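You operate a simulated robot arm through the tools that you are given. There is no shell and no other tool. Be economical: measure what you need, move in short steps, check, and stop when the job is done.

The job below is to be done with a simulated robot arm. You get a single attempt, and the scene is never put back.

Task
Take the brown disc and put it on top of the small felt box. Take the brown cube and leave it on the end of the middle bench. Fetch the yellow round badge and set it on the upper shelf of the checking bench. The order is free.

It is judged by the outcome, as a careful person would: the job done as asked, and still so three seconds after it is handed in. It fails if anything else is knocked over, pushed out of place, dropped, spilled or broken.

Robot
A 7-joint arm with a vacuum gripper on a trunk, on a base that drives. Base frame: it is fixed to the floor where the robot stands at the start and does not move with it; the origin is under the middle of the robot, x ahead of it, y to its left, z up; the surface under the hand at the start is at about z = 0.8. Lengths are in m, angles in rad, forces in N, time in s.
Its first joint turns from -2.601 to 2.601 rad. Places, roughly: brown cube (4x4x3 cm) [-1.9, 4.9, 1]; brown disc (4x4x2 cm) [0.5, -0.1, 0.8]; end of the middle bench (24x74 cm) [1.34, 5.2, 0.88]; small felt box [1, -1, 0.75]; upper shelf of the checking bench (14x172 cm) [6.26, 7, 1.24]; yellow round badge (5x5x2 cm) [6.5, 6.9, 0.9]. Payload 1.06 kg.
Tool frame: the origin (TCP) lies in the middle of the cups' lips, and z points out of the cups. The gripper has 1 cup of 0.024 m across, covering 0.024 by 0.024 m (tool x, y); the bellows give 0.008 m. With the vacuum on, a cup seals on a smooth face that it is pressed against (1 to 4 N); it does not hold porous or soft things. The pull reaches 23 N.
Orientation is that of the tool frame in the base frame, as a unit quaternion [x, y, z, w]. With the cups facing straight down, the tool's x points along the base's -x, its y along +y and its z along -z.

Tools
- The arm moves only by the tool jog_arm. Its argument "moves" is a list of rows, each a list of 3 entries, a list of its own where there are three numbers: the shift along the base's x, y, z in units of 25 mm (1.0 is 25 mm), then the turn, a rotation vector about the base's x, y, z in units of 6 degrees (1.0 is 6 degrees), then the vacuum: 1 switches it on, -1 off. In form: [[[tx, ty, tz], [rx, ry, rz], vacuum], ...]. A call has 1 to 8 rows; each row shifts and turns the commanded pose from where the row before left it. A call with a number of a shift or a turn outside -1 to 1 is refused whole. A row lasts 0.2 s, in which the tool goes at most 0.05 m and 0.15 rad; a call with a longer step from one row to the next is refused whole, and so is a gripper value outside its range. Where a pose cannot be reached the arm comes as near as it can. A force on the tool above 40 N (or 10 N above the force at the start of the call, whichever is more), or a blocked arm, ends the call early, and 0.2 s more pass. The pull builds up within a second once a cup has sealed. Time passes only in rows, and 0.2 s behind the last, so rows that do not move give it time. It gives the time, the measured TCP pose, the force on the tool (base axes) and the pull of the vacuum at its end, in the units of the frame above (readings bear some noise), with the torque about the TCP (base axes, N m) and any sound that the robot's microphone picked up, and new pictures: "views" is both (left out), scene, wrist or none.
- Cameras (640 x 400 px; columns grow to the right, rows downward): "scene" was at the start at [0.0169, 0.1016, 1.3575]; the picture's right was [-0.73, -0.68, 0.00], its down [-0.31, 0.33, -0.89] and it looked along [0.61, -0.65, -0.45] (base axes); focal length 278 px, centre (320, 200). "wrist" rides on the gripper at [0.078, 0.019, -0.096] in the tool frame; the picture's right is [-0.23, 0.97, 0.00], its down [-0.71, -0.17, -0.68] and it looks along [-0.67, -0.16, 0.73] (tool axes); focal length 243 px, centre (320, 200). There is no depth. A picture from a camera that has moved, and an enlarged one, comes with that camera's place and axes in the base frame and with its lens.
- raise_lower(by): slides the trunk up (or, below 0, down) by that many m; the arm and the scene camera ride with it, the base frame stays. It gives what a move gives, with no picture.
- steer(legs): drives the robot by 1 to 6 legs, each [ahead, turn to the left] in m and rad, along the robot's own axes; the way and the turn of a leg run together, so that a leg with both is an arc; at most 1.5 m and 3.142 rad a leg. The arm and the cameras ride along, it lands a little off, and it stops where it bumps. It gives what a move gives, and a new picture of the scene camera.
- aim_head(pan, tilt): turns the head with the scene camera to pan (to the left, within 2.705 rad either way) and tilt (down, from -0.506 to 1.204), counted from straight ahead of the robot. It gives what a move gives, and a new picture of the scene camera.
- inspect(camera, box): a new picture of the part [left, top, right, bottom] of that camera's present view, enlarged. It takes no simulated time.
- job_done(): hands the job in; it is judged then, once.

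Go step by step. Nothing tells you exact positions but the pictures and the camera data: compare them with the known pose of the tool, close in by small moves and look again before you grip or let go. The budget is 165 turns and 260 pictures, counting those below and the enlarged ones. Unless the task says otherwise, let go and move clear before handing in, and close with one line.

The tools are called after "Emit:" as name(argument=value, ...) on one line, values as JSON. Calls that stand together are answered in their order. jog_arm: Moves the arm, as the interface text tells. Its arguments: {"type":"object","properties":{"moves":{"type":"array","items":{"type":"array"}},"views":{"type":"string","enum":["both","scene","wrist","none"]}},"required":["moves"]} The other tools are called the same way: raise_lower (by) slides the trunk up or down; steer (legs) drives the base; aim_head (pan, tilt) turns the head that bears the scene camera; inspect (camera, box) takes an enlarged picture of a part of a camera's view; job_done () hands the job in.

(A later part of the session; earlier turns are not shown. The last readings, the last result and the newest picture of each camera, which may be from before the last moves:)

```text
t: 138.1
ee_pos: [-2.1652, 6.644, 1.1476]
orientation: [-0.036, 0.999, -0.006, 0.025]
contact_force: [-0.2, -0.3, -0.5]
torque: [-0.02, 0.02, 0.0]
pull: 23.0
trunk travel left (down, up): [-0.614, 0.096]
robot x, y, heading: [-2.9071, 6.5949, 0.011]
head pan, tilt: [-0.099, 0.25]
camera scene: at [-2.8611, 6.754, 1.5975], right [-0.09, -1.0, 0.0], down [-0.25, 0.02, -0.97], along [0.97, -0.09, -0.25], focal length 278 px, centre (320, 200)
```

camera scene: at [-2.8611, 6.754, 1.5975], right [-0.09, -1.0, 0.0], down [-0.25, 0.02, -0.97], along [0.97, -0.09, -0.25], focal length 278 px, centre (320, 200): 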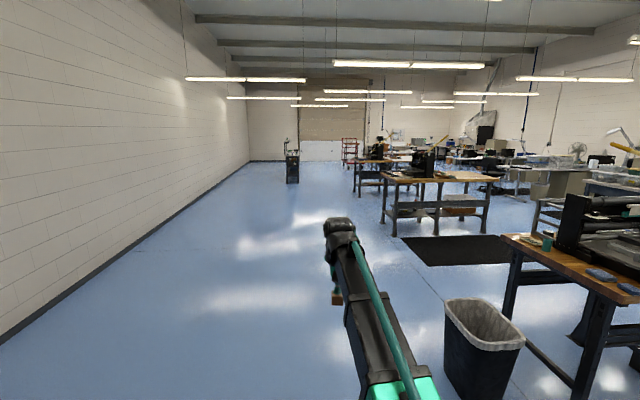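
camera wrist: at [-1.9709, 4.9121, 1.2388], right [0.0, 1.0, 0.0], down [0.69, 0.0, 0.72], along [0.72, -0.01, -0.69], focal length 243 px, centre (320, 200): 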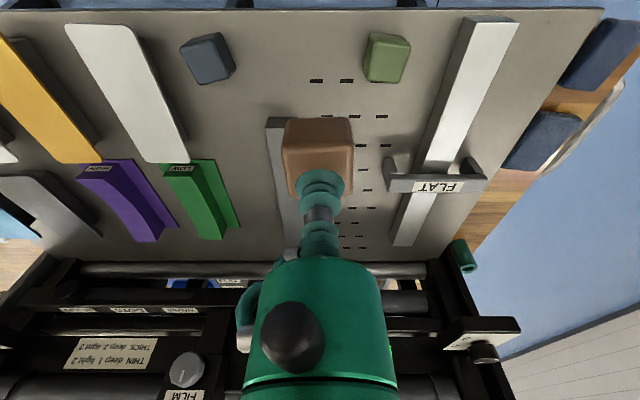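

The lane is clear. I'll drive along y of about 6.6 and stop near x = 0.3 for a look at the middle bench's end.

Emit:
steer(legs=[[1.5, 0], [1.5, 0], [0.2, 0]])

Emit:
aim_head(pan=-0.9, tilt=0.45)

```text
t: 153.8
ee_pos: [1.0358, 6.7185, 1.1484]
orientation: [-0.042, 0.999, -0.007, 0.024]
contact_force: [0.7, -0.1, -0.2]
torque: [-0.01, 0.0, -0.01]
pull: 23.1
trunk travel left (down, up): [-0.614, 0.096]
robot x, y, heading: [0.2923, 6.6614, 0.025]
head pan, tilt: [-0.099, 0.25]
camera scene: at [0.3384, 6.8199, 1.5975], right [-0.08, -1.0, 0.0], down [-0.25, 0.02, -0.97], along [0.97, -0.07, -0.25], focal length 278 px, centre (320, 200)
```

scene: 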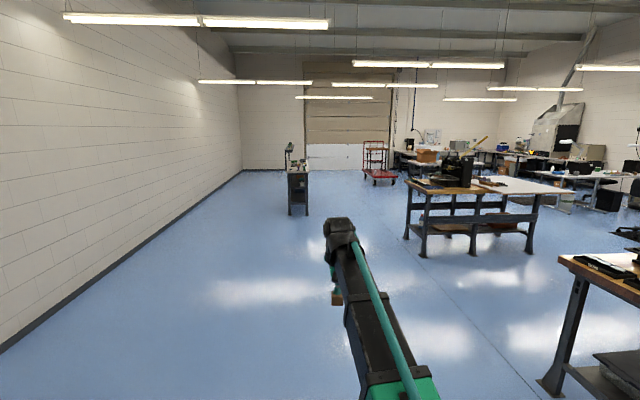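

```text
t: 154.9
ee_pos: [1.0349, 6.7184, 1.1471]
orientation: [-0.042, 0.999, -0.006, 0.025]
contact_force: [-0.6, -0.9, -0.4]
torque: [-0.03, 0.0, -0.01]
pull: 23.1
trunk travel left (down, up): [-0.614, 0.096]
robot x, y, heading: [0.2972, 6.6617, 0.024]
head pan, tilt: [-0.901, 0.45]
camera scene: at [0.3033, 6.7563, 1.5789], right [-0.77, -0.64, 0.0], down [-0.28, 0.33, -0.9], along [0.58, -0.69, -0.43], focal length 278 px, centre (320, 200)
```

scene: 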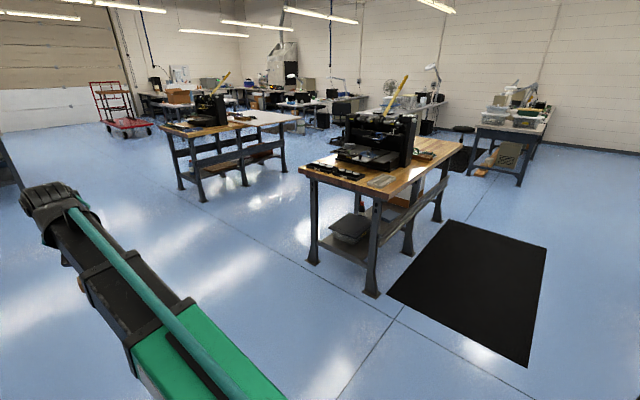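

The middle bench is ahead on the right, with its near end holding a row of dark items. I'll enlarge that end to find free space.

Emit:
inspect(camera="scene", box=[285, 95, 465, 215])

Emit:
inspect(camera="scene", box=[295, 145, 405, 200])

```text
3.33 times, centred on (375, 155) of scene
camera zoom: at [0.3033, 6.7563, 1.5789], right [-0.77, -0.64, 0.0], down [-0.28, 0.33, -0.9], along [0.58, -0.69, -0.43], focal length 926 px, centre (137, 350)
```

zoom: 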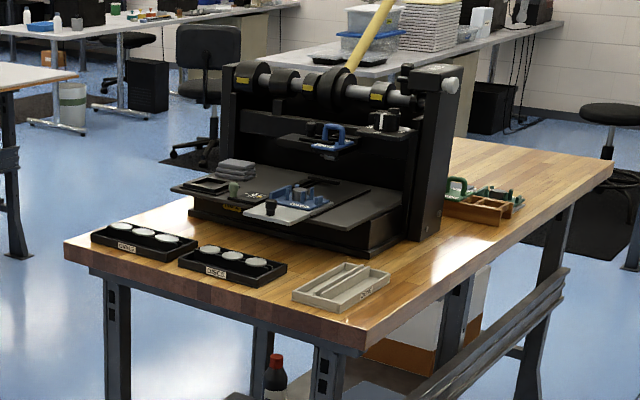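

```text
5.82 times, centred on (350, 172) of scene
camera zoom: at [0.3033, 6.7563, 1.5789], right [-0.77, -0.64, 0.0], down [-0.28, 0.33, -0.9], along [0.58, -0.69, -0.43], focal length 1616 px, centre (146, 360)
```

zoom: 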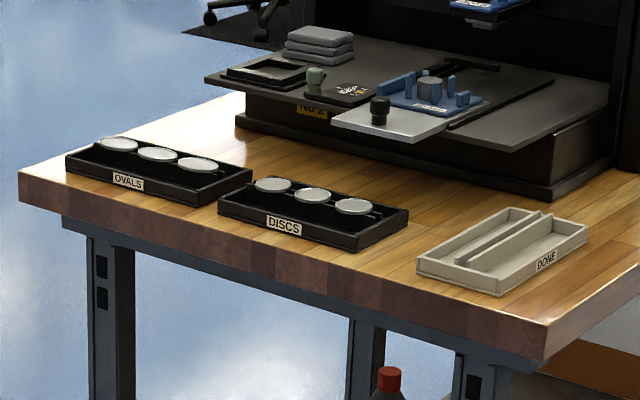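

The end of the bench has OVALS, DISCS and DONE trays, with a free gap of about 9 cm between DISCS and DONE centred near (1.20, 5.20). I'll drive in front of it and face the bench.

Emit:
steer(legs=[[0.95, 0], [0, -1.59], [0.55, 0]])

Emit:
aim_head(pan=0.1, tilt=0.65)

Emit:
jog_arm(moves=[[[0, 0, 0], [0, 0, 0], 1]], views="wrist")

```text
t: 166.5
ee_pos: [1.2978, 5.3851, 1.1469]
orientation: [0.684, 0.729, -0.023, 0.012]
contact_force: [0.0, -0.3, -1.3]
torque: [0.03, 0.0, -0.01]
pull: 22.9
trunk travel left (down, up): [-0.614, 0.096]
robot x, y, heading: [1.2516, 6.1251, -1.568]
head pan, tilt: [-0.901, 0.45]
camera scene: at [1.3495, 6.114, 1.5789], right [-0.62, 0.78, 0.0], down [0.34, 0.27, -0.9], along [-0.7, -0.56, -0.44], focal length 278 px, centre (320, 200)
```

scene: 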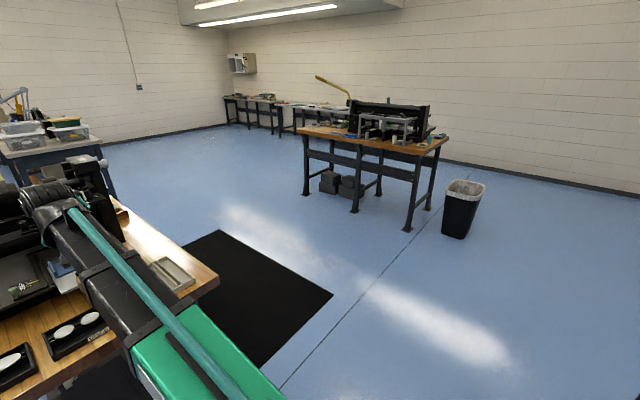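

```text
t: 167.8
ee_pos: [1.2964, 5.3856, 1.1469]
orientation: [0.684, 0.729, -0.023, 0.013]
contact_force: [0.5, 0.8, 0.1]
torque: [0.0, 0.0, 0.0]
pull: 22.6
trunk travel left (down, up): [-0.614, 0.096]
robot x, y, heading: [1.2538, 6.1294, -1.567]
head pan, tilt: [0.099, 0.649]
camera scene: at [1.4302, 6.0854, 1.5611], right [-0.99, -0.1, 0.0], down [-0.06, 0.6, -0.8], along [0.08, -0.79, -0.6], focal length 278 px, centre (320, 200)
```

scene: 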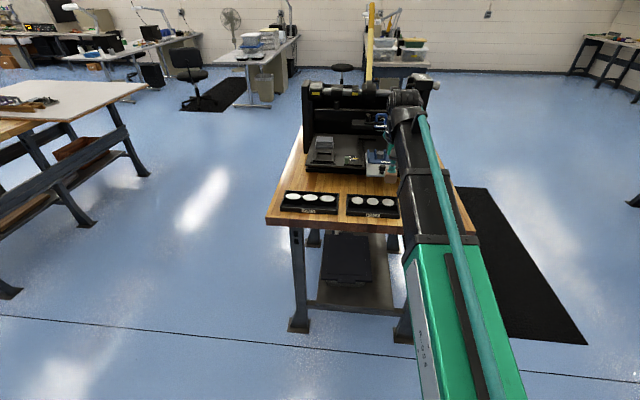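

```text
t: 168.2
ee_pos: [1.297, 5.3856, 1.1481]
orientation: [0.684, 0.729, -0.022, 0.013]
contact_force: [-0.7, 0.3, -0.4]
torque: [-0.01, 0.0, 0.0]
pull: 22.6
trunk travel left (down, up): [-0.614, 0.096]
robot x, y, heading: [1.2541, 6.1275, -1.566]
head pan, tilt: [0.099, 0.649]
camera wrist: at [1.3117, 5.4697, 1.2386], right [0.98, -0.17, 0.0], down [-0.12, -0.68, 0.72], along [-0.13, -0.71, -0.69], focal length 243 px, centre (320, 200)
```

wrist: 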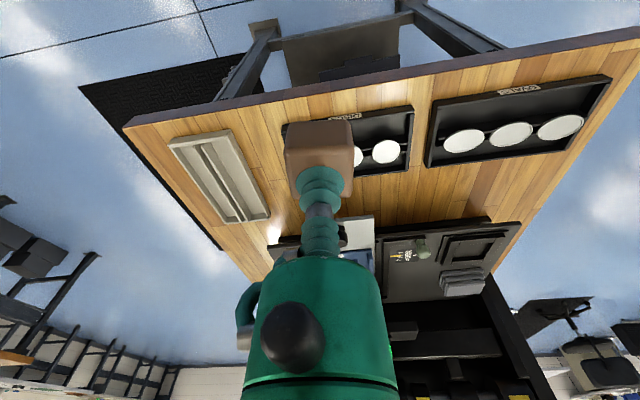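

The gap between DONE and DISCS measures x from 1.148 to 1.225, and the cube's centre lies about 1 cm toward the robot from the cup. I'll drive 0.2 m closer and line up at about (1.186, 5.185).

Emit:
steer(legs=[[0.18, 0]])

Emit:
jog_arm(moves=[[[-1, 0, 0], [0, 0, 0], 1], [[-1, 0, 0], [0, 0, 0], 1], [[-1, 0, 0], [0, 0, 0], 1], [[-1, 0, -1], [0, 0, 0], 1], [[-0.4, 0, -1], [0, 0, 0], 1], [[0, 0, -1], [0, 0, 0], 1], [[0, 0, 0], [0, 0, 0], 1]])

Emit:
inspect(camera="wrist", box=[200, 40, 440, 220])

```text
t: 169.7
ee_pos: [1.2968, 5.202, 1.1479]
orientation: [0.684, 0.729, -0.022, 0.011]
contact_force: [-0.5, -0.6, -0.9]
torque: [0.01, 0.01, -0.01]
pull: 22.7
trunk travel left (down, up): [-0.614, 0.096]
robot x, y, heading: [1.2535, 5.9431, -1.563]
head pan, tilt: [0.099, 0.649]
camera scene: at [1.4309, 5.9015, 1.561], right [-0.99, -0.1, 0.0], down [-0.06, 0.6, -0.8], along [0.08, -0.79, -0.61], focal length 278 px, centre (320, 200)
```

scene: 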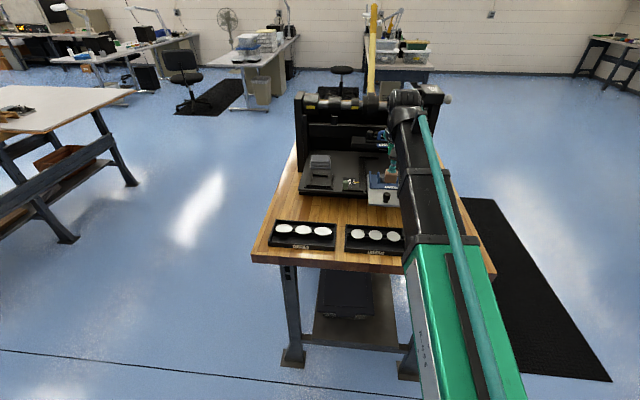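

```text
t: 171.3
ee_pos: [1.188, 5.2026, 1.0705]
orientation: [0.684, 0.729, -0.023, 0.012]
contact_force: [-0.7, 0.8, -0.5]
torque: [-0.02, 0.04, -0.01]
pull: 23.2
trunk travel left (down, up): [-0.614, 0.096]
robot x, y, heading: [1.2509, 5.9438, -1.567]
head pan, tilt: [0.099, 0.649]
camera scene: at [1.4308, 5.9024, 1.5611], right [-0.99, -0.1, 0.0], down [-0.06, 0.6, -0.8], along [0.08, -0.79, -0.6], focal length 278 px, centre (320, 200)
camera wrist: at [1.2026, 5.2865, 1.1632], right [0.98, -0.17, 0.0], down [-0.12, -0.68, 0.72], along [-0.13, -0.71, -0.69], focal length 243 px, centre (320, 200)
```

scene: 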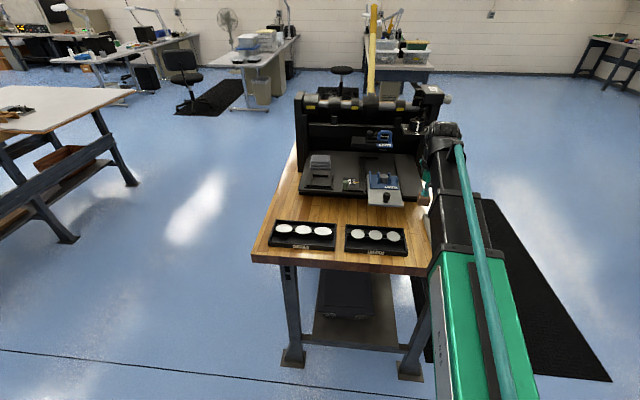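
wrist: 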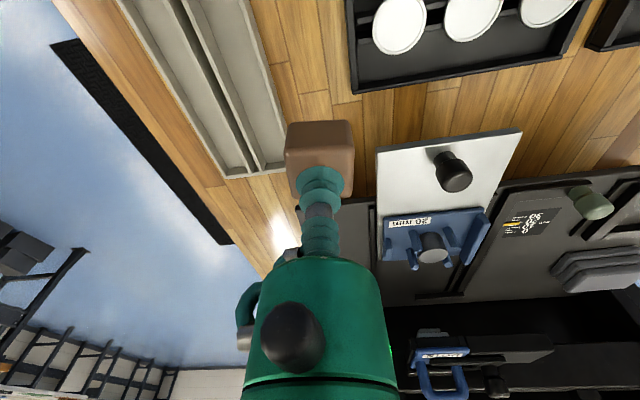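

```text
2.22 times, centred on (320, 130) of wrist
camera zoom: at [1.2026, 5.2865, 1.1632], right [0.98, -0.17, 0.0], down [-0.12, -0.68, 0.72], along [-0.13, -0.71, -0.69], focal length 539 px, centre (320, 356)
```

zoom: 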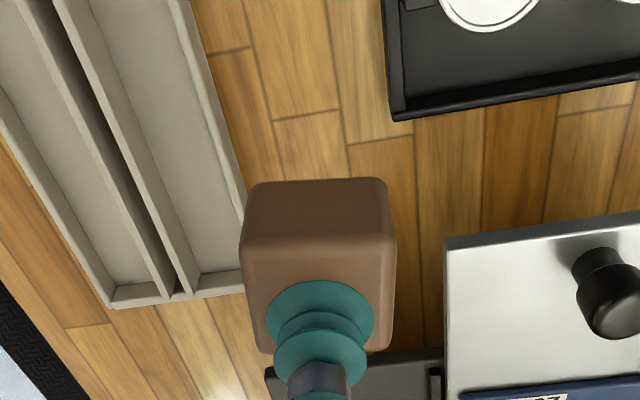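

The cube is over the gap, with DONE ending at x of about 1.133 and DISCS starting at 1.218. I'll shift 14 mm to centre it and go down to z = 0.95.

Emit:
jog_arm(moves=[[[-0.56, -0.28, -1], [0, 0, 0], 1], [[0, 0, -1], [0, 0, 0], 1], [[0, 0, -1], [0, 0, 0], 1], [[0, 0, -1], [0, 0, 0], 1], [[0, 0, -0.8], [0, 0, 0], 1], [[0, 0, 0], [0, 0, 0], 1]], views="wrist")

Emit:
inspect(camera="wrist", box=[200, 60, 440, 220])

```text
t: 172.7
ee_pos: [1.1726, 5.1955, 0.9528]
orientation: [0.685, 0.728, -0.023, 0.012]
contact_force: [-0.3, 0.7, -0.7]
torque: [0.01, -0.03, 0.0]
pull: 23.1
trunk travel left (down, up): [-0.614, 0.096]
robot x, y, heading: [1.2527, 5.9426, -1.57]
head pan, tilt: [0.099, 0.649]
camera wrist: at [1.1878, 5.2806, 1.0436], right [0.98, -0.17, 0.0], down [-0.12, -0.68, 0.72], along [-0.13, -0.71, -0.69], focal length 243 px, centre (320, 200)
```

wrist: 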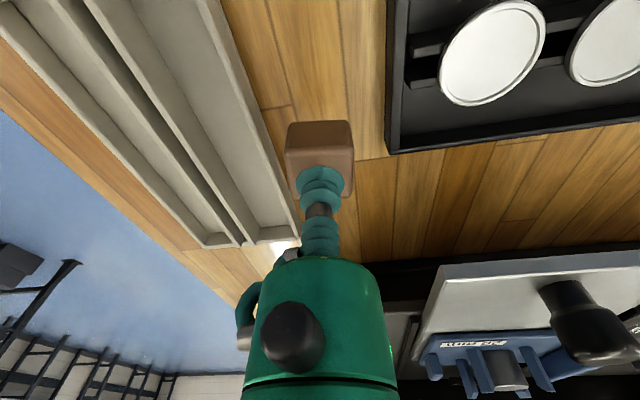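

```text
2.50 times, centred on (320, 140) of wrist
camera zoom: at [1.1878, 5.2806, 1.0436], right [0.98, -0.17, 0.0], down [-0.12, -0.68, 0.72], along [-0.13, -0.71, -0.69], focal length 606 px, centre (320, 350)
```

zoom: 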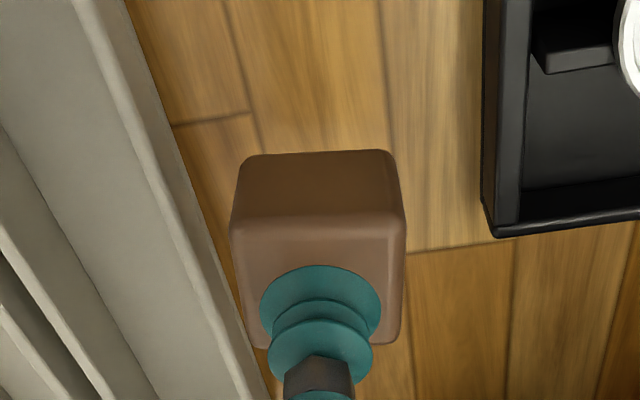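

The cube is centred in the gap. I'll lower slowly until contact.

Emit:
jog_arm(moves=[[[0.1, 0, -0.6], [0, 0, 0], 1], [[0, 0, -0.5], [0, 0, 0], 1], [[0, 0, -0.3], [0, 0, 0], 1], [[0, 0, 0], [0, 0, 0], 1]], views="none")

Emit:
inspect(camera="wrist", box=[200, 60, 440, 220])

```text
t: 173.7
ee_pos: [1.1761, 5.1959, 0.9176]
orientation: [0.684, 0.729, -0.022, 0.013]
contact_force: [0.2, 0.2, -0.9]
torque: [0.0, -0.02, 0.0]
pull: 23.1
trunk travel left (down, up): [-0.614, 0.096]
robot x, y, heading: [1.2492, 5.9435, -1.57]
head pan, tilt: [0.099, 0.649]
```

```text
2.50 times, centred on (320, 140) of wrist
camera zoom: at [1.1902, 5.2797, 1.0082], right [0.98, -0.17, 0.0], down [-0.12, -0.68, 0.72], along [-0.13, -0.71, -0.69], focal length 606 px, centre (320, 350)
```

zoom: 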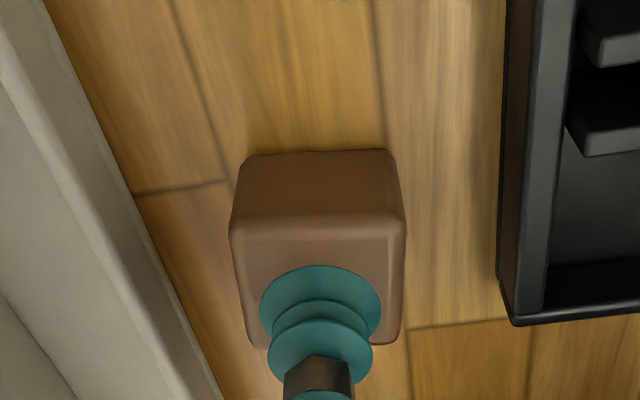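

Emit:
jog_arm(moves=[[[0, 0, -0.15], [0, 0, 0], 1], [[0, 0, -0.1], [0, 0, 0], 1], [[0, 0, 0], [0, 0, 0], 1]], views="none")

```text
t: 174.5
ee_pos: [1.176, 5.1955, 0.9121]
orientation: [0.684, 0.729, -0.024, 0.014]
contact_force: [0.3, -5.5, 17.2]
torque: [0.15, 0.01, -0.03]
pull: 23.0
trunk travel left (down, up): [-0.614, 0.096]
robot x, y, heading: [1.251, 5.9428, -1.569]
head pan, tilt: [0.099, 0.649]
```

Contact is firm at 17 N, so I'll ease off a little, release, and rise.

Emit:
jog_arm(moves=[[[0, 0, 0.06], [0, 0, 0], 1], [[0, 0, 0], [0, 0, 0], -1], [[0, 0, 0], [0, 0, 0], -1], [[0, 0, 0], [0, 0, 0], -1], [[0, 0, 0], [0, 0, 0], -1], [[0, 0, 0], [0, 0, 0], -1]], views="none")

Emit:
jog_arm(moves=[[[0, 0, 0.2], [0, 0, 0], -1], [[0, 0, 0.5], [0, 0, 0], -1], [[0, 0, 1], [0, 0, 0], -1], [[0, 0, 1], [0, 0, 0], -1], [[0, 0, 1], [0, 0, 0], -1], [[0, 0, 1], [0, 0, 0], -1], [[0, 0, 1], [0, 0, 0], -1], [[0, 0, 1], [0, 0, 0], -1]], views="wrist")

```text
t: 175.9
ee_pos: [1.1744, 5.1964, 0.9127]
orientation: [0.684, 0.729, -0.022, 0.012]
contact_force: [1.3, 0.1, 1.5]
torque: [0.01, 0.0, -0.03]
pull: 0.0
trunk travel left (down, up): [-0.614, 0.096]
robot x, y, heading: [1.2526, 5.9431, -1.57]
head pan, tilt: [0.099, 0.649]
```

```text
t: 177.7
ee_pos: [1.1757, 5.197, 1.0792]
orientation: [0.684, 0.729, -0.022, 0.013]
contact_force: [-0.7, -0.2, -1.3]
torque: [0.01, 0.02, 0.01]
pull: 0.1
trunk travel left (down, up): [-0.614, 0.096]
robot x, y, heading: [1.2504, 5.9479, -1.573]
head pan, tilt: [0.099, 0.649]
camera wrist: at [1.1906, 5.2802, 1.1714], right [0.98, -0.17, 0.0], down [-0.12, -0.68, 0.72], along [-0.13, -0.71, -0.69], focal length 243 px, centre (320, 200)
```

wrist: 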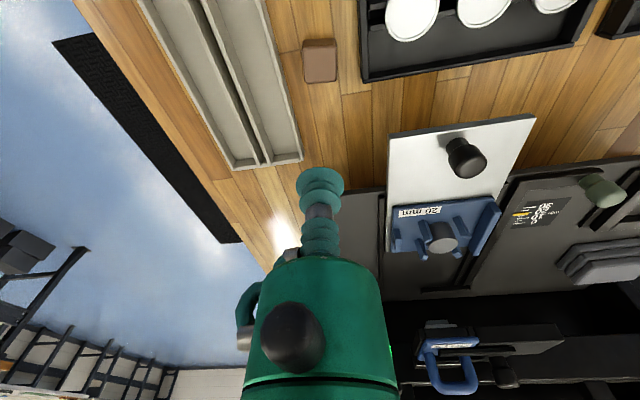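

The cube rests in the gap and nothing else was touched. Next is the badge, so I'll back off, turn toward +x and drive toward the checking bench.

Emit:
steer(legs=[[-0.45, 0], [0, 1.57], [1.5, 0], [0.8, 0]])

Emit:
aim_head(pan=0.1, tilt=0.2)

```text
t: 195.1
ee_pos: [4.2904, 6.2968, 1.08]
orientation: [-0.026, 0.999, -0.007, 0.024]
contact_force: [-0.6, 0.3, -0.2]
torque: [0.01, -0.02, -0.03]
pull: 0.1
trunk travel left (down, up): [-0.614, 0.096]
robot x, y, heading: [3.5413, 6.3816, -0.009]
head pan, tilt: [0.099, 0.649]
camera scene: at [3.5848, 6.5585, 1.561], right [0.09, -1.0, 0.0], down [-0.6, -0.06, -0.8], along [0.79, 0.07, -0.6], focal length 278 px, centre (320, 200)
```

scene: 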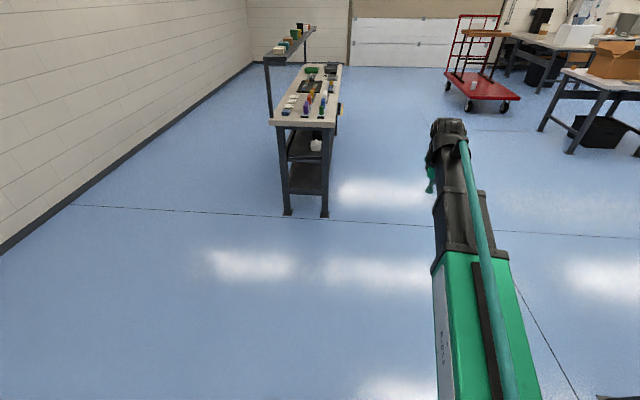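

```text
t: 196.0
ee_pos: [4.2898, 6.2964, 1.0802]
orientation: [-0.026, 0.999, -0.007, 0.026]
contact_force: [-0.1, 0.2, -1.0]
torque: [0.0, 0.02, 0.0]
pull: 0.0
trunk travel left (down, up): [-0.614, 0.096]
robot x, y, heading: [3.5396, 6.3789, -0.002]
head pan, tilt: [0.099, 0.201]
camera scene: at [3.5909, 6.5591, 1.602], right [0.09, -1.0, 0.0], down [-0.2, -0.02, -0.98], along [0.98, 0.09, -0.2], focal length 278 px, centre (320, 200)
```

scene: 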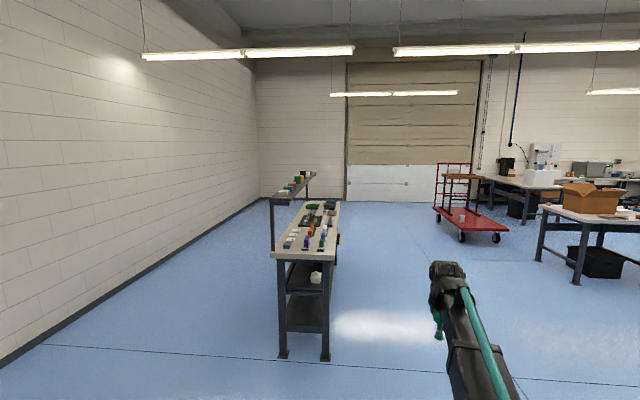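

The checking bench runs along x, with its front at y of about 6.62 and the shelf at its back at y of about 7. I'll drive to about (6.35, 5.9) and turn to face it.

Emit:
steer(legs=[[0, -0.17], [1.5, 0], [1.33, 0], [0, 1.0]])

Emit:
aim_head(pan=0.75, tilt=0.5)

```text
t: 213.0
ee_pos: [6.9049, 6.3622, 1.0797]
orientation: [-0.428, 0.904, 0.003, 0.025]
contact_force: [-1.5, 0.8, 0.3]
torque: [0.0, 0.02, 0.02]
pull: 0.1
trunk travel left (down, up): [-0.614, 0.096]
robot x, y, heading: [6.3426, 5.8682, 0.823]
head pan, tilt: [0.099, 0.201]
camera scene: at [6.2389, 6.0228, 1.6021], right [0.8, -0.6, 0.0], down [-0.12, -0.16, -0.98], along [0.59, 0.78, -0.2], focal length 278 px, centre (320, 200)
```

scene: 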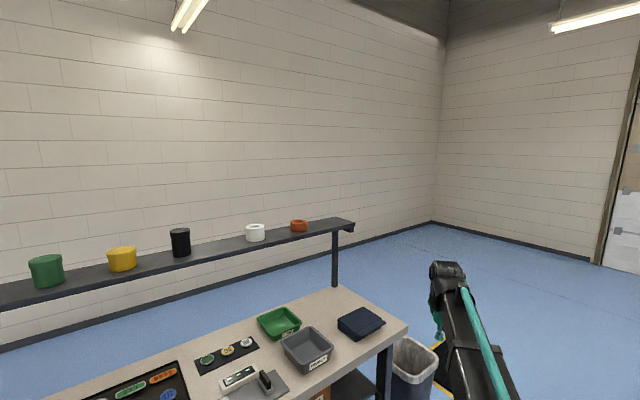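

```text
t: 214.0
ee_pos: [6.905, 6.3621, 1.08]
orientation: [-0.427, 0.904, 0.003, 0.025]
contact_force: [-0.7, -0.2, -0.4]
torque: [-0.01, -0.02, 0.01]
pull: 0.0
trunk travel left (down, up): [-0.614, 0.096]
robot x, y, heading: [6.3413, 5.8641, 0.819]
head pan, tilt: [0.75, 0.499]
camera scene: at [6.1825, 6.0394, 1.5745], right [1.0, 0.0, 0.0], down [0.0, -0.48, -0.88], along [0.0, 0.88, -0.48], focal length 278 px, centre (320, 200)
```

scene: 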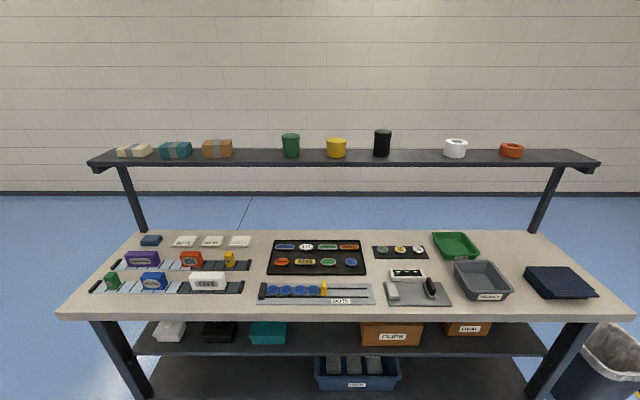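

I can see the whole bench, with three round badges on a small dark pad and items along the shelf with free gaps. I'll enlarge both.

Emit:
inspect(camera="scene", box=[350, 225, 450, 290])

Emit:
inspect(camera="scene", box=[260, 120, 540, 180])

```text
6.15 times, centred on (400, 258) of scene
camera zoom: at [6.1825, 6.0394, 1.5745], right [1.0, 0.0, 0.0], down [0.0, -0.48, -0.88], along [0.0, 0.88, -0.48], focal length 1710 px, centre (-172, -154)
```

zoom: 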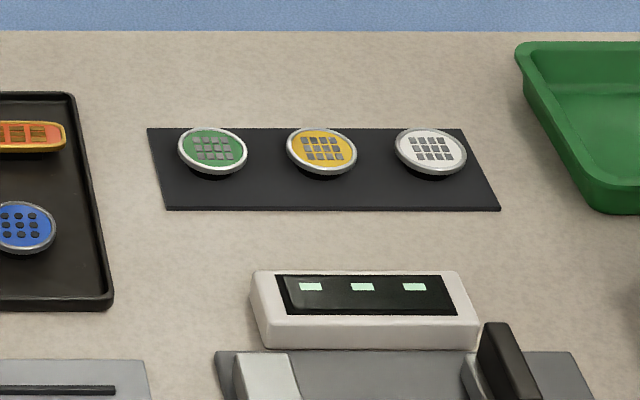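

```text
2.29 times, centred on (400, 150) of scene
camera zoom: at [6.1825, 6.0394, 1.5745], right [1.0, 0.0, 0.0], down [0.0, -0.48, -0.88], along [0.0, 0.88, -0.48], focal length 635 px, centre (137, 314)
```

zoom: 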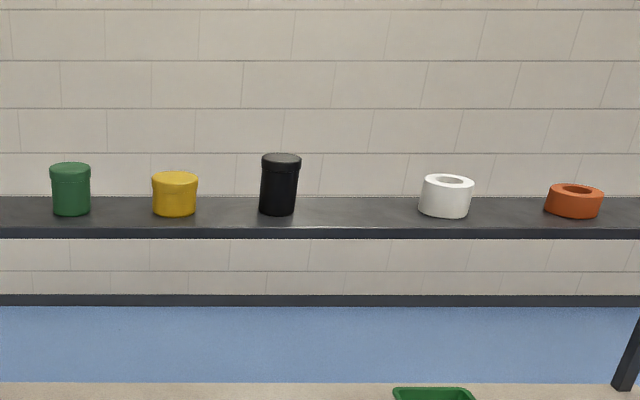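

The yellow badge is at about (6.49, 6.89), just in front of the shelf edge (y of about 6.91), so the wrist must slide in beneath the shelf. I'll retract the arm, turn to face the bench, then move closer.

Emit:
jog_arm(moves=[[[-0.75, -0.66, 0], [0, 0, 0], -1], [[-0.75, -0.66, 0], [0, 0, 0], -1], [[-0.75, -0.66, 0], [0, 0, 0], -1], [[-0.75, -0.66, 0], [0, 0, 0], -1], [[-0.75, -0.66, 0], [0, 0, 0], -1], [[-0.75, -0.66, 0], [0, 0, 0], -1]], views="none")

Emit:
steer(legs=[[0, 0.75], [0.17, 0]])

Emit:
aim_head(pan=-0.1, tilt=0.6)

Emit:
jog_arm(moves=[[[0, 0, 0], [0, 0, 0], -1]], views="wrist")

```text
t: 215.4
ee_pos: [6.7919, 6.2636, 1.0796]
orientation: [-0.427, 0.904, 0.003, 0.026]
contact_force: [-0.5, 0.2, 0.4]
torque: [0.01, 0.01, -0.01]
pull: 0.0
trunk travel left (down, up): [-0.614, 0.096]
robot x, y, heading: [6.3345, 5.8667, 0.825]
head pan, tilt: [0.75, 0.499]
```

```text
t: 218.9
ee_pos: [6.3987, 6.6394, 1.0796]
orientation: [0.73, -0.683, -0.012, -0.021]
contact_force: [-0.2, 0.2, -0.4]
torque: [-0.01, 0.01, 0.01]
pull: 0.1
trunk travel left (down, up): [-0.614, 0.096]
robot x, y, heading: [6.3393, 6.0388, 1.579]
head pan, tilt: [0.75, 0.499]
camera scene: at [6.1049, 6.0587, 1.5744], right [0.73, 0.69, 0.0], down [0.33, -0.35, -0.88], along [-0.6, 0.64, -0.48], focal length 278 px, centre (320, 200)
```

scene: 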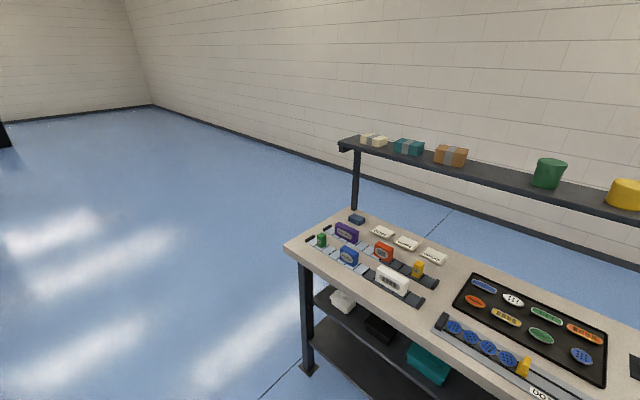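

```text
t: 220.1
ee_pos: [6.397, 6.6391, 1.0789]
orientation: [0.73, -0.683, -0.012, -0.023]
contact_force: [0.6, 0.8, 1.2]
torque: [-0.01, 0.01, 0.01]
pull: 0.1
trunk travel left (down, up): [-0.614, 0.096]
robot x, y, heading: [6.3374, 6.0376, 1.578]
head pan, tilt: [-0.099, 0.6]
camera scene: at [6.1755, 6.0796, 1.5653], right [1.0, -0.09, 0.0], down [-0.05, -0.56, -0.83], along [0.08, 0.82, -0.56], focal length 278 px, centre (320, 200)
```

scene: 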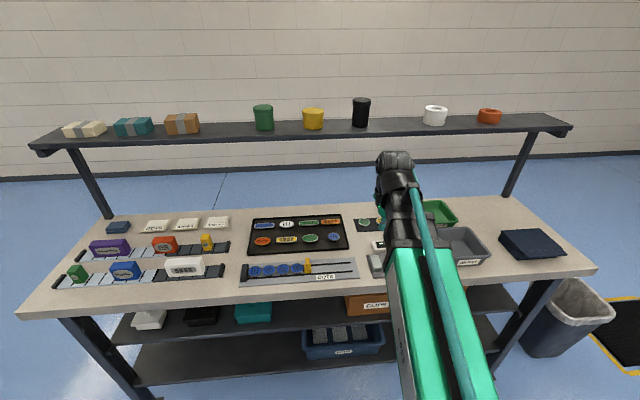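

```text
t: 220.4
ee_pos: [6.3976, 6.6373, 1.0802]
orientation: [0.73, -0.683, -0.013, -0.021]
contact_force: [-0.2, -0.4, -0.2]
torque: [0.02, -0.01, 0.0]
pull: 0.0
trunk travel left (down, up): [-0.614, 0.096]
robot x, y, heading: [6.3427, 6.0396, 1.574]
head pan, tilt: [-0.099, 0.6]
camera wrist: at [6.3823, 6.5547, 1.171], right [-0.99, 0.17, 0.0], down [0.12, 0.68, 0.72], along [0.13, 0.71, -0.69], focal length 243 px, centre (320, 200)
```

wrist: 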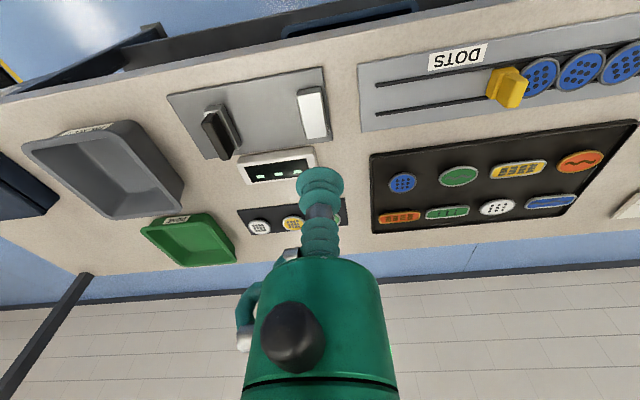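

The badge is at about (6.499, 6.907), z of about 0.88. I'll line up in x and come down in front of the shelf before sliding in.

Emit:
jog_arm(moves=[[[1, 0.5, 0], [0, 0, 0], -1], [[1, 0.5, -0.5], [0, 0, 0], -1], [[1, 1, -1], [0, 0, 0], -1], [[1, 1, -1], [0, 0, 0], -1], [[0, 1, -1], [0, 0, 0], -1], [[0, 0, 0], [0, 0, 0], -1]])

Emit:
inspect(camera="wrist", box=[250, 130, 410, 250])

```text
t: 221.8
ee_pos: [6.4982, 6.7378, 0.9917]
orientation: [0.73, -0.683, -0.012, -0.023]
contact_force: [-0.8, -0.1, 0.6]
torque: [0.0, 0.01, -0.03]
pull: 0.0
trunk travel left (down, up): [-0.614, 0.096]
robot x, y, heading: [6.3401, 6.0404, 1.582]
head pan, tilt: [-0.099, 0.6]
camera scene: at [6.1756, 6.0797, 1.5653], right [1.0, -0.09, 0.0], down [-0.05, -0.56, -0.83], along [0.08, 0.82, -0.56], focal length 278 px, centre (320, 200)
camera wrist: at [6.4824, 6.654, 1.0826], right [-0.99, 0.17, 0.0], down [0.12, 0.68, 0.72], along [0.13, 0.71, -0.69], focal length 243 px, centre (320, 200)
```

scene: 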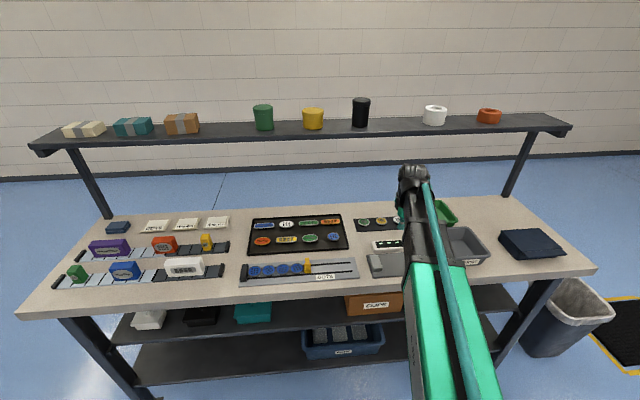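
wrist: 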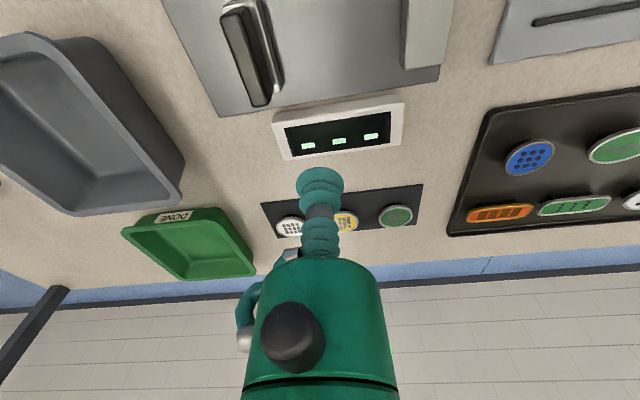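

```text
3.33 times, centred on (330, 190) of wrist
camera zoom: at [6.4824, 6.654, 1.0826], right [-0.99, 0.17, 0.0], down [0.12, 0.68, 0.72], along [0.13, 0.71, -0.69], focal length 809 px, centre (287, 233)
```

zoom: 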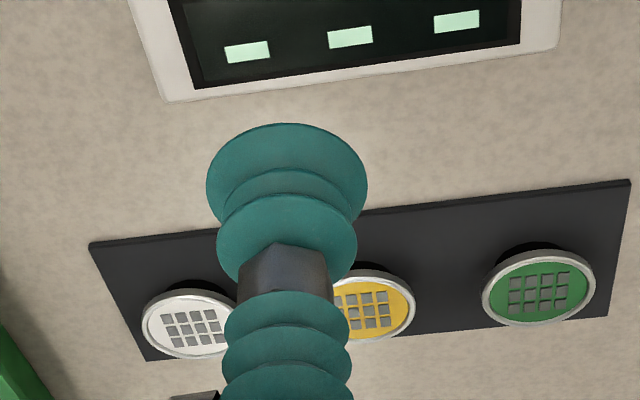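

The badge centre is (6.50, 6.905). I'll go lower and slide in beneath the shelf edge with watchful steps.

Emit:
jog_arm(moves=[[[0.05, 1, -1], [0, 0, 0], -1], [[0, 1, -1], [0, 0, 0], -1], [[0, 1, -0.3], [0, 0, 0], -1], [[0, 1, 0], [0, 0, 0], -1], [[0, 1, 0], [0, 0, 0], -1], [[0, 1, 0], [0, 0, 0], -1], [[0, 0, 0], [0, 0, 0], -1]])

Emit:
inspect(camera="wrist", box=[240, 110, 400, 230])

Emit:
inspect(camera="scene", box=[350, 120, 450, 240])

```text
t: 223.4
ee_pos: [6.4984, 6.889, 0.9351]
orientation: [0.73, -0.683, -0.013, -0.023]
contact_force: [-0.4, -0.6, 0.7]
torque: [0.03, 0.02, 0.0]
pull: 0.1
trunk travel left (down, up): [-0.614, 0.096]
robot x, y, heading: [6.3381, 6.0391, 1.579]
head pan, tilt: [-0.099, 0.6]
camera scene: at [6.1756, 6.0797, 1.5653], right [1.0, -0.09, 0.0], down [-0.05, -0.56, -0.83], along [0.08, 0.82, -0.56], focal length 278 px, centre (320, 200)
camera wrist: at [6.483, 6.8052, 1.0258], right [-0.99, 0.17, 0.0], down [0.12, 0.68, 0.72], along [0.13, 0.71, -0.69], focal length 243 px, centre (320, 200)
```

scene: 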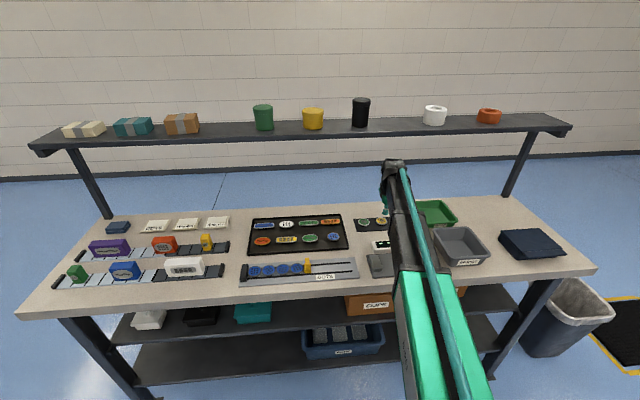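
wrist: 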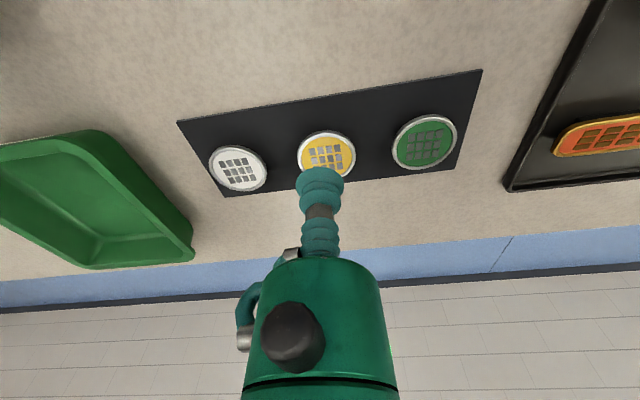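

```text
3.33 times, centred on (320, 170) of wrist
camera zoom: at [6.483, 6.8052, 1.0258], right [-0.99, 0.17, 0.0], down [0.12, 0.68, 0.72], along [0.13, 0.71, -0.69], focal length 809 px, centre (320, 300)
```

zoom: 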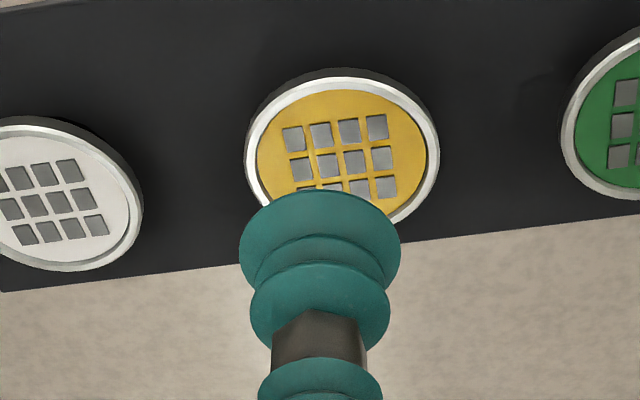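

```text
3.33 times, centred on (400, 180) of scene
camera zoom: at [6.1756, 6.0797, 1.5653], right [1.0, -0.09, 0.0], down [-0.05, -0.56, -0.83], along [0.08, 0.82, -0.56], focal length 926 px, centre (53, 267)
```

zoom: 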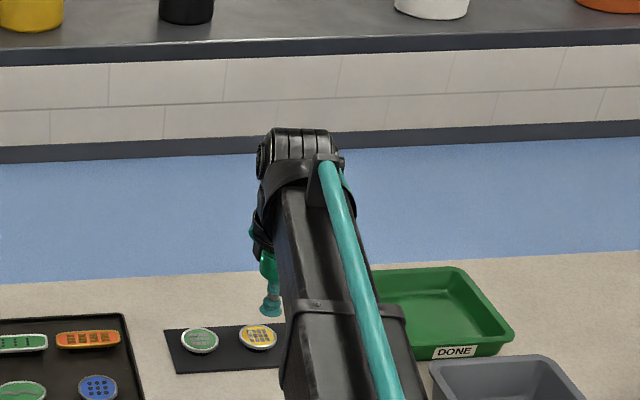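

The badge centre is (6.498, 6.910), and the wrist clears the shelf. I'll move over the centre and down to z of about 0.90.

Emit:
jog_arm(moves=[[[0, 0.84, -0.6], [0, 0, 0], -1], [[0, 0, -0.6], [0, 0, 0], 1], [[0, 0, 0], [0, 0, 0], 1]], views="none")

Emit:
inspect(camera="wrist", box=[260, 110, 380, 210])

Emit:
inspect(camera="scene", box=[350, 120, 450, 240])

```text
t: 224.2
ee_pos: [6.4979, 6.9098, 0.9049]
orientation: [0.73, -0.683, -0.013, -0.022]
contact_force: [-0.6, -0.6, 0.2]
torque: [0.0, 0.03, 0.01]
pull: 0.2
trunk travel left (down, up): [-0.614, 0.096]
robot x, y, heading: [6.3364, 6.0391, 1.578]
head pan, tilt: [-0.099, 0.6]
```

```text
4.00 times, centred on (320, 160) of wrist
camera zoom: at [6.4833, 6.8257, 0.9959], right [-0.99, 0.17, 0.0], down [0.12, 0.68, 0.72], along [0.13, 0.71, -0.69], focal length 970 px, centre (320, 360)
```

zoom: 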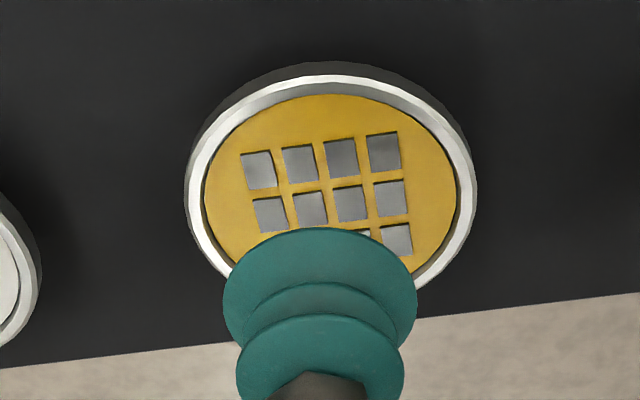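

```text
3.33 times, centred on (400, 180) of scene
camera zoom: at [6.1757, 6.0796, 1.5653], right [1.0, -0.09, 0.0], down [-0.05, -0.56, -0.83], along [0.08, 0.82, -0.56], focal length 926 px, centre (53, 267)
```

zoom: 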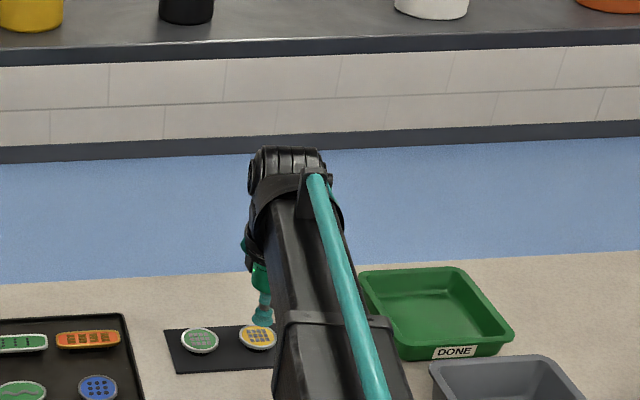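

I'm just above the badge. I'll come down a bit more with the vacuum on and compare the cup to the rim again.

Emit:
jog_arm(moves=[[[0, 0.15, -0.5], [0, 0, 0], 1], [[0, 0, 0], [0, 0, 0], 1], [[0, 0, 0], [0, 0, 0], 1], [[0, 0, 0], [0, 0, 0], 1]], views="none")

Emit:
inspect(camera="wrist", box=[260, 110, 380, 210])

```text
t: 225.2
ee_pos: [6.4983, 6.9132, 0.8917]
orientation: [0.73, -0.683, -0.013, -0.022]
contact_force: [-0.4, 0.1, -0.7]
torque: [-0.01, 0.03, 0.0]
pull: 0.1
trunk travel left (down, up): [-0.614, 0.096]
robot x, y, heading: [6.3377, 6.0384, 1.578]
head pan, tilt: [-0.099, 0.6]
```

```text
4.00 times, centred on (320, 160) of wrist
camera zoom: at [6.4837, 6.8296, 0.9836], right [-0.99, 0.17, 0.0], down [0.12, 0.68, 0.72], along [0.13, 0.71, -0.69], focal length 970 px, centre (320, 360)
```

zoom: 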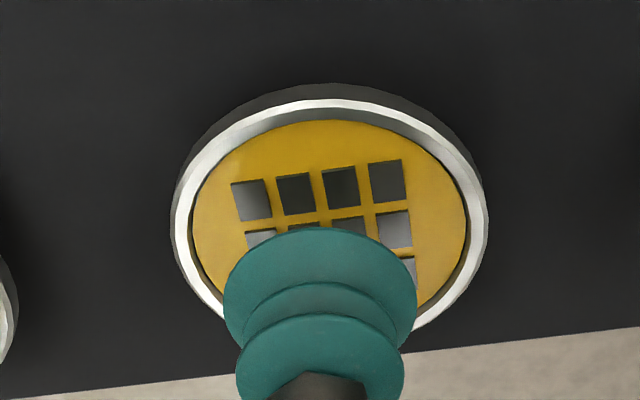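

The badge centre is consistent at (6.497, 6.911), z of about 0.88. I'll press down onto it.

Emit:
jog_arm(moves=[[[-0.05, -0.08, -0.3], [0, 0, 0], 1], [[0, 0, -0.15], [0, 0, 0], 1], [[0, 0, 0], [0, 0, 0], 1], [[0, 0, 0], [0, 0, 0], 1], [[0, 0, 0], [0, 0, 0], 1]], views="none")

Emit:
inspect(camera="wrist", box=[260, 110, 380, 210])

```text
t: 226.4
ee_pos: [6.4982, 6.9104, 0.8817]
orientation: [0.73, -0.683, -0.013, -0.022]
contact_force: [0.0, -0.2, 0.2]
torque: [-0.01, 0.03, -0.01]
pull: 22.5
trunk travel left (down, up): [-0.614, 0.096]
robot x, y, heading: [6.3376, 6.0396, 1.576]
head pan, tilt: [-0.099, 0.6]
```

```text
4.00 times, centred on (320, 160) of wrist
camera zoom: at [6.4827, 6.8272, 0.9722], right [-0.99, 0.17, 0.0], down [0.12, 0.68, 0.72], along [0.13, 0.71, -0.69], focal length 970 px, centre (320, 360)
```

zoom: 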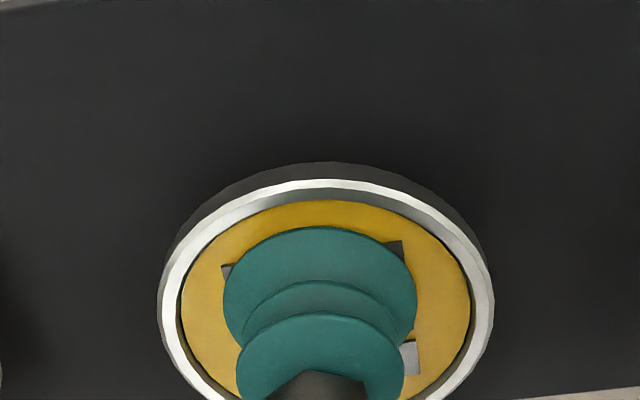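

The badge sealed with 22.5 N. I'll lift it a little and draw it back out from under the shelf.

Emit:
jog_arm(moves=[[[0, 0, 0.4], [0, 0, 0], 1], [[0, 0, 0.6], [0, 0, 0], 1], [[0, -0.8, 0.5], [0, 0, 0], 1], [[0, -1, 0.4], [0, 0, 0], 1], [[0, -1, 0.4], [0, 0, 0], 1], [[0, -1, 0.4], [0, 0, 0], 1], [[0, -1, 0.4], [0, 0, 0], 1], [[0, -1, 0.4], [0, 0, 0], 1]], views="none")

Emit:
jog_arm(moves=[[[0, -1, 0.6], [0, 0, 0], 1], [[0, -1, 1], [0, 0, 0], 1], [[0, 0, 1], [0, 0, 0], 1], [[0, 0, 1], [0, 0, 0], 1], [[0, 0, 1], [0, 0, 0], 1]])

```text
t: 228.2
ee_pos: [6.4971, 6.7667, 0.9692]
orientation: [0.73, -0.682, -0.013, -0.023]
contact_force: [-0.1, 0.3, 0.5]
torque: [0.0, -0.01, 0.01]
pull: 22.9
trunk travel left (down, up): [-0.614, 0.096]
robot x, y, heading: [6.3368, 6.0397, 1.577]
head pan, tilt: [-0.099, 0.6]
```

```text
t: 229.4
ee_pos: [6.4978, 6.7168, 1.0837]
orientation: [0.73, -0.683, -0.013, -0.022]
contact_force: [0.3, 0.3, 0.5]
torque: [0.0, 0.05, 0.02]
pull: 23.3
trunk travel left (down, up): [-0.614, 0.096]
robot x, y, heading: [6.3385, 6.0395, 1.578]
head pan, tilt: [-0.099, 0.6]
camera scene: at [6.1756, 6.0795, 1.5653], right [1.0, -0.09, 0.0], down [-0.05, -0.56, -0.83], along [0.08, 0.82, -0.56], focal length 278 px, centre (320, 200)
camera wrist: at [6.4824, 6.6323, 1.1746], right [-0.99, 0.17, 0.0], down [0.12, 0.68, 0.72], along [0.12, 0.71, -0.69], focal length 243 px, centre (320, 200)
```

scene: 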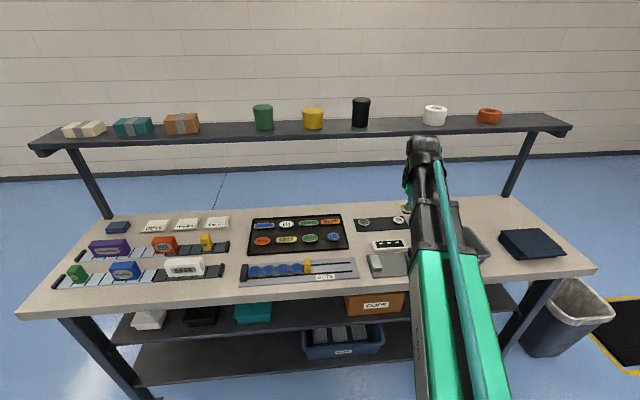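
wrist: 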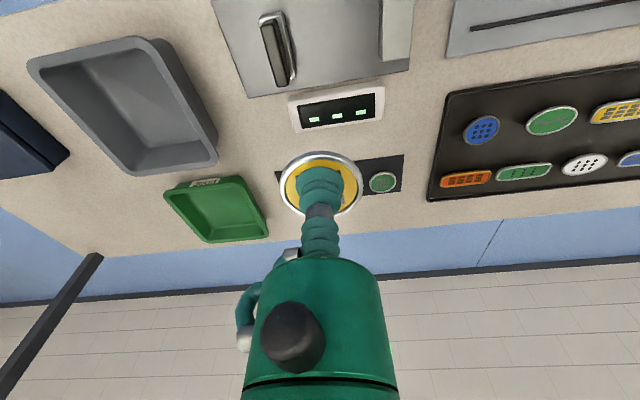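

The badge is held and clear of the bench. The shelf has a free gap between the black jar and the white roll, at about x = 6.52, y = 6.98. I'll raise the trunk and the arm above shelf height.

Emit:
raise_lower(by=0.095)

Emit:
jog_arm(moves=[[[0, -0.4, 1], [0, 0, 0], 1], [[0, 0, 1], [0, 0, 0], 1], [[0, 0, 1], [0, 0, 0], 1], [[0, 0, 1], [0, 0, 0], 1], [[0, 0, 1], [0, 0, 0], 1], [[0, 0, 0], [0, 0, 0], 1]])

```text
t: 230.7
ee_pos: [6.4968, 6.7167, 1.1789]
orientation: [0.729, -0.684, -0.012, -0.023]
contact_force: [0.2, -0.2, -1.0]
torque: [-0.01, 0.02, 0.01]
pull: 22.5
trunk travel left (down, up): [-0.709, 0.001]
robot x, y, heading: [6.3398, 6.0406, 1.583]
head pan, tilt: [-0.099, 0.6]
```

```text
t: 232.1
ee_pos: [6.4972, 6.7066, 1.3026]
orientation: [0.73, -0.683, -0.012, -0.023]
contact_force: [-0.2, 0.4, -0.2]
torque: [0.02, 0.0, -0.01]
pull: 22.9
trunk travel left (down, up): [-0.709, 0.001]
robot x, y, heading: [6.3354, 6.0404, 1.576]
head pan, tilt: [-0.099, 0.6]
camera scene: at [6.1756, 6.0796, 1.6603], right [1.0, -0.09, 0.0], down [-0.05, -0.56, -0.83], along [0.08, 0.82, -0.56], focal length 278 px, centre (320, 200)
camera wrist: at [6.4818, 6.6224, 1.3947], right [-0.99, 0.17, 0.0], down [0.12, 0.68, 0.72], along [0.13, 0.71, -0.69], focal length 243 px, centre (320, 200)
```

scene: 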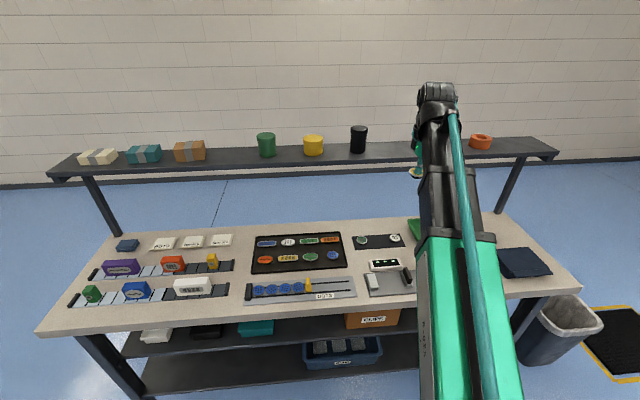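
wrist: 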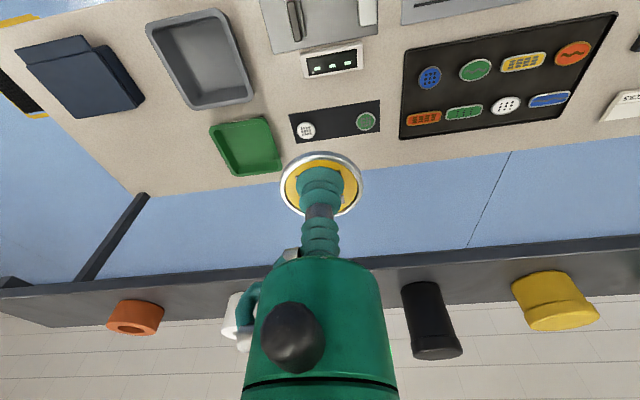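

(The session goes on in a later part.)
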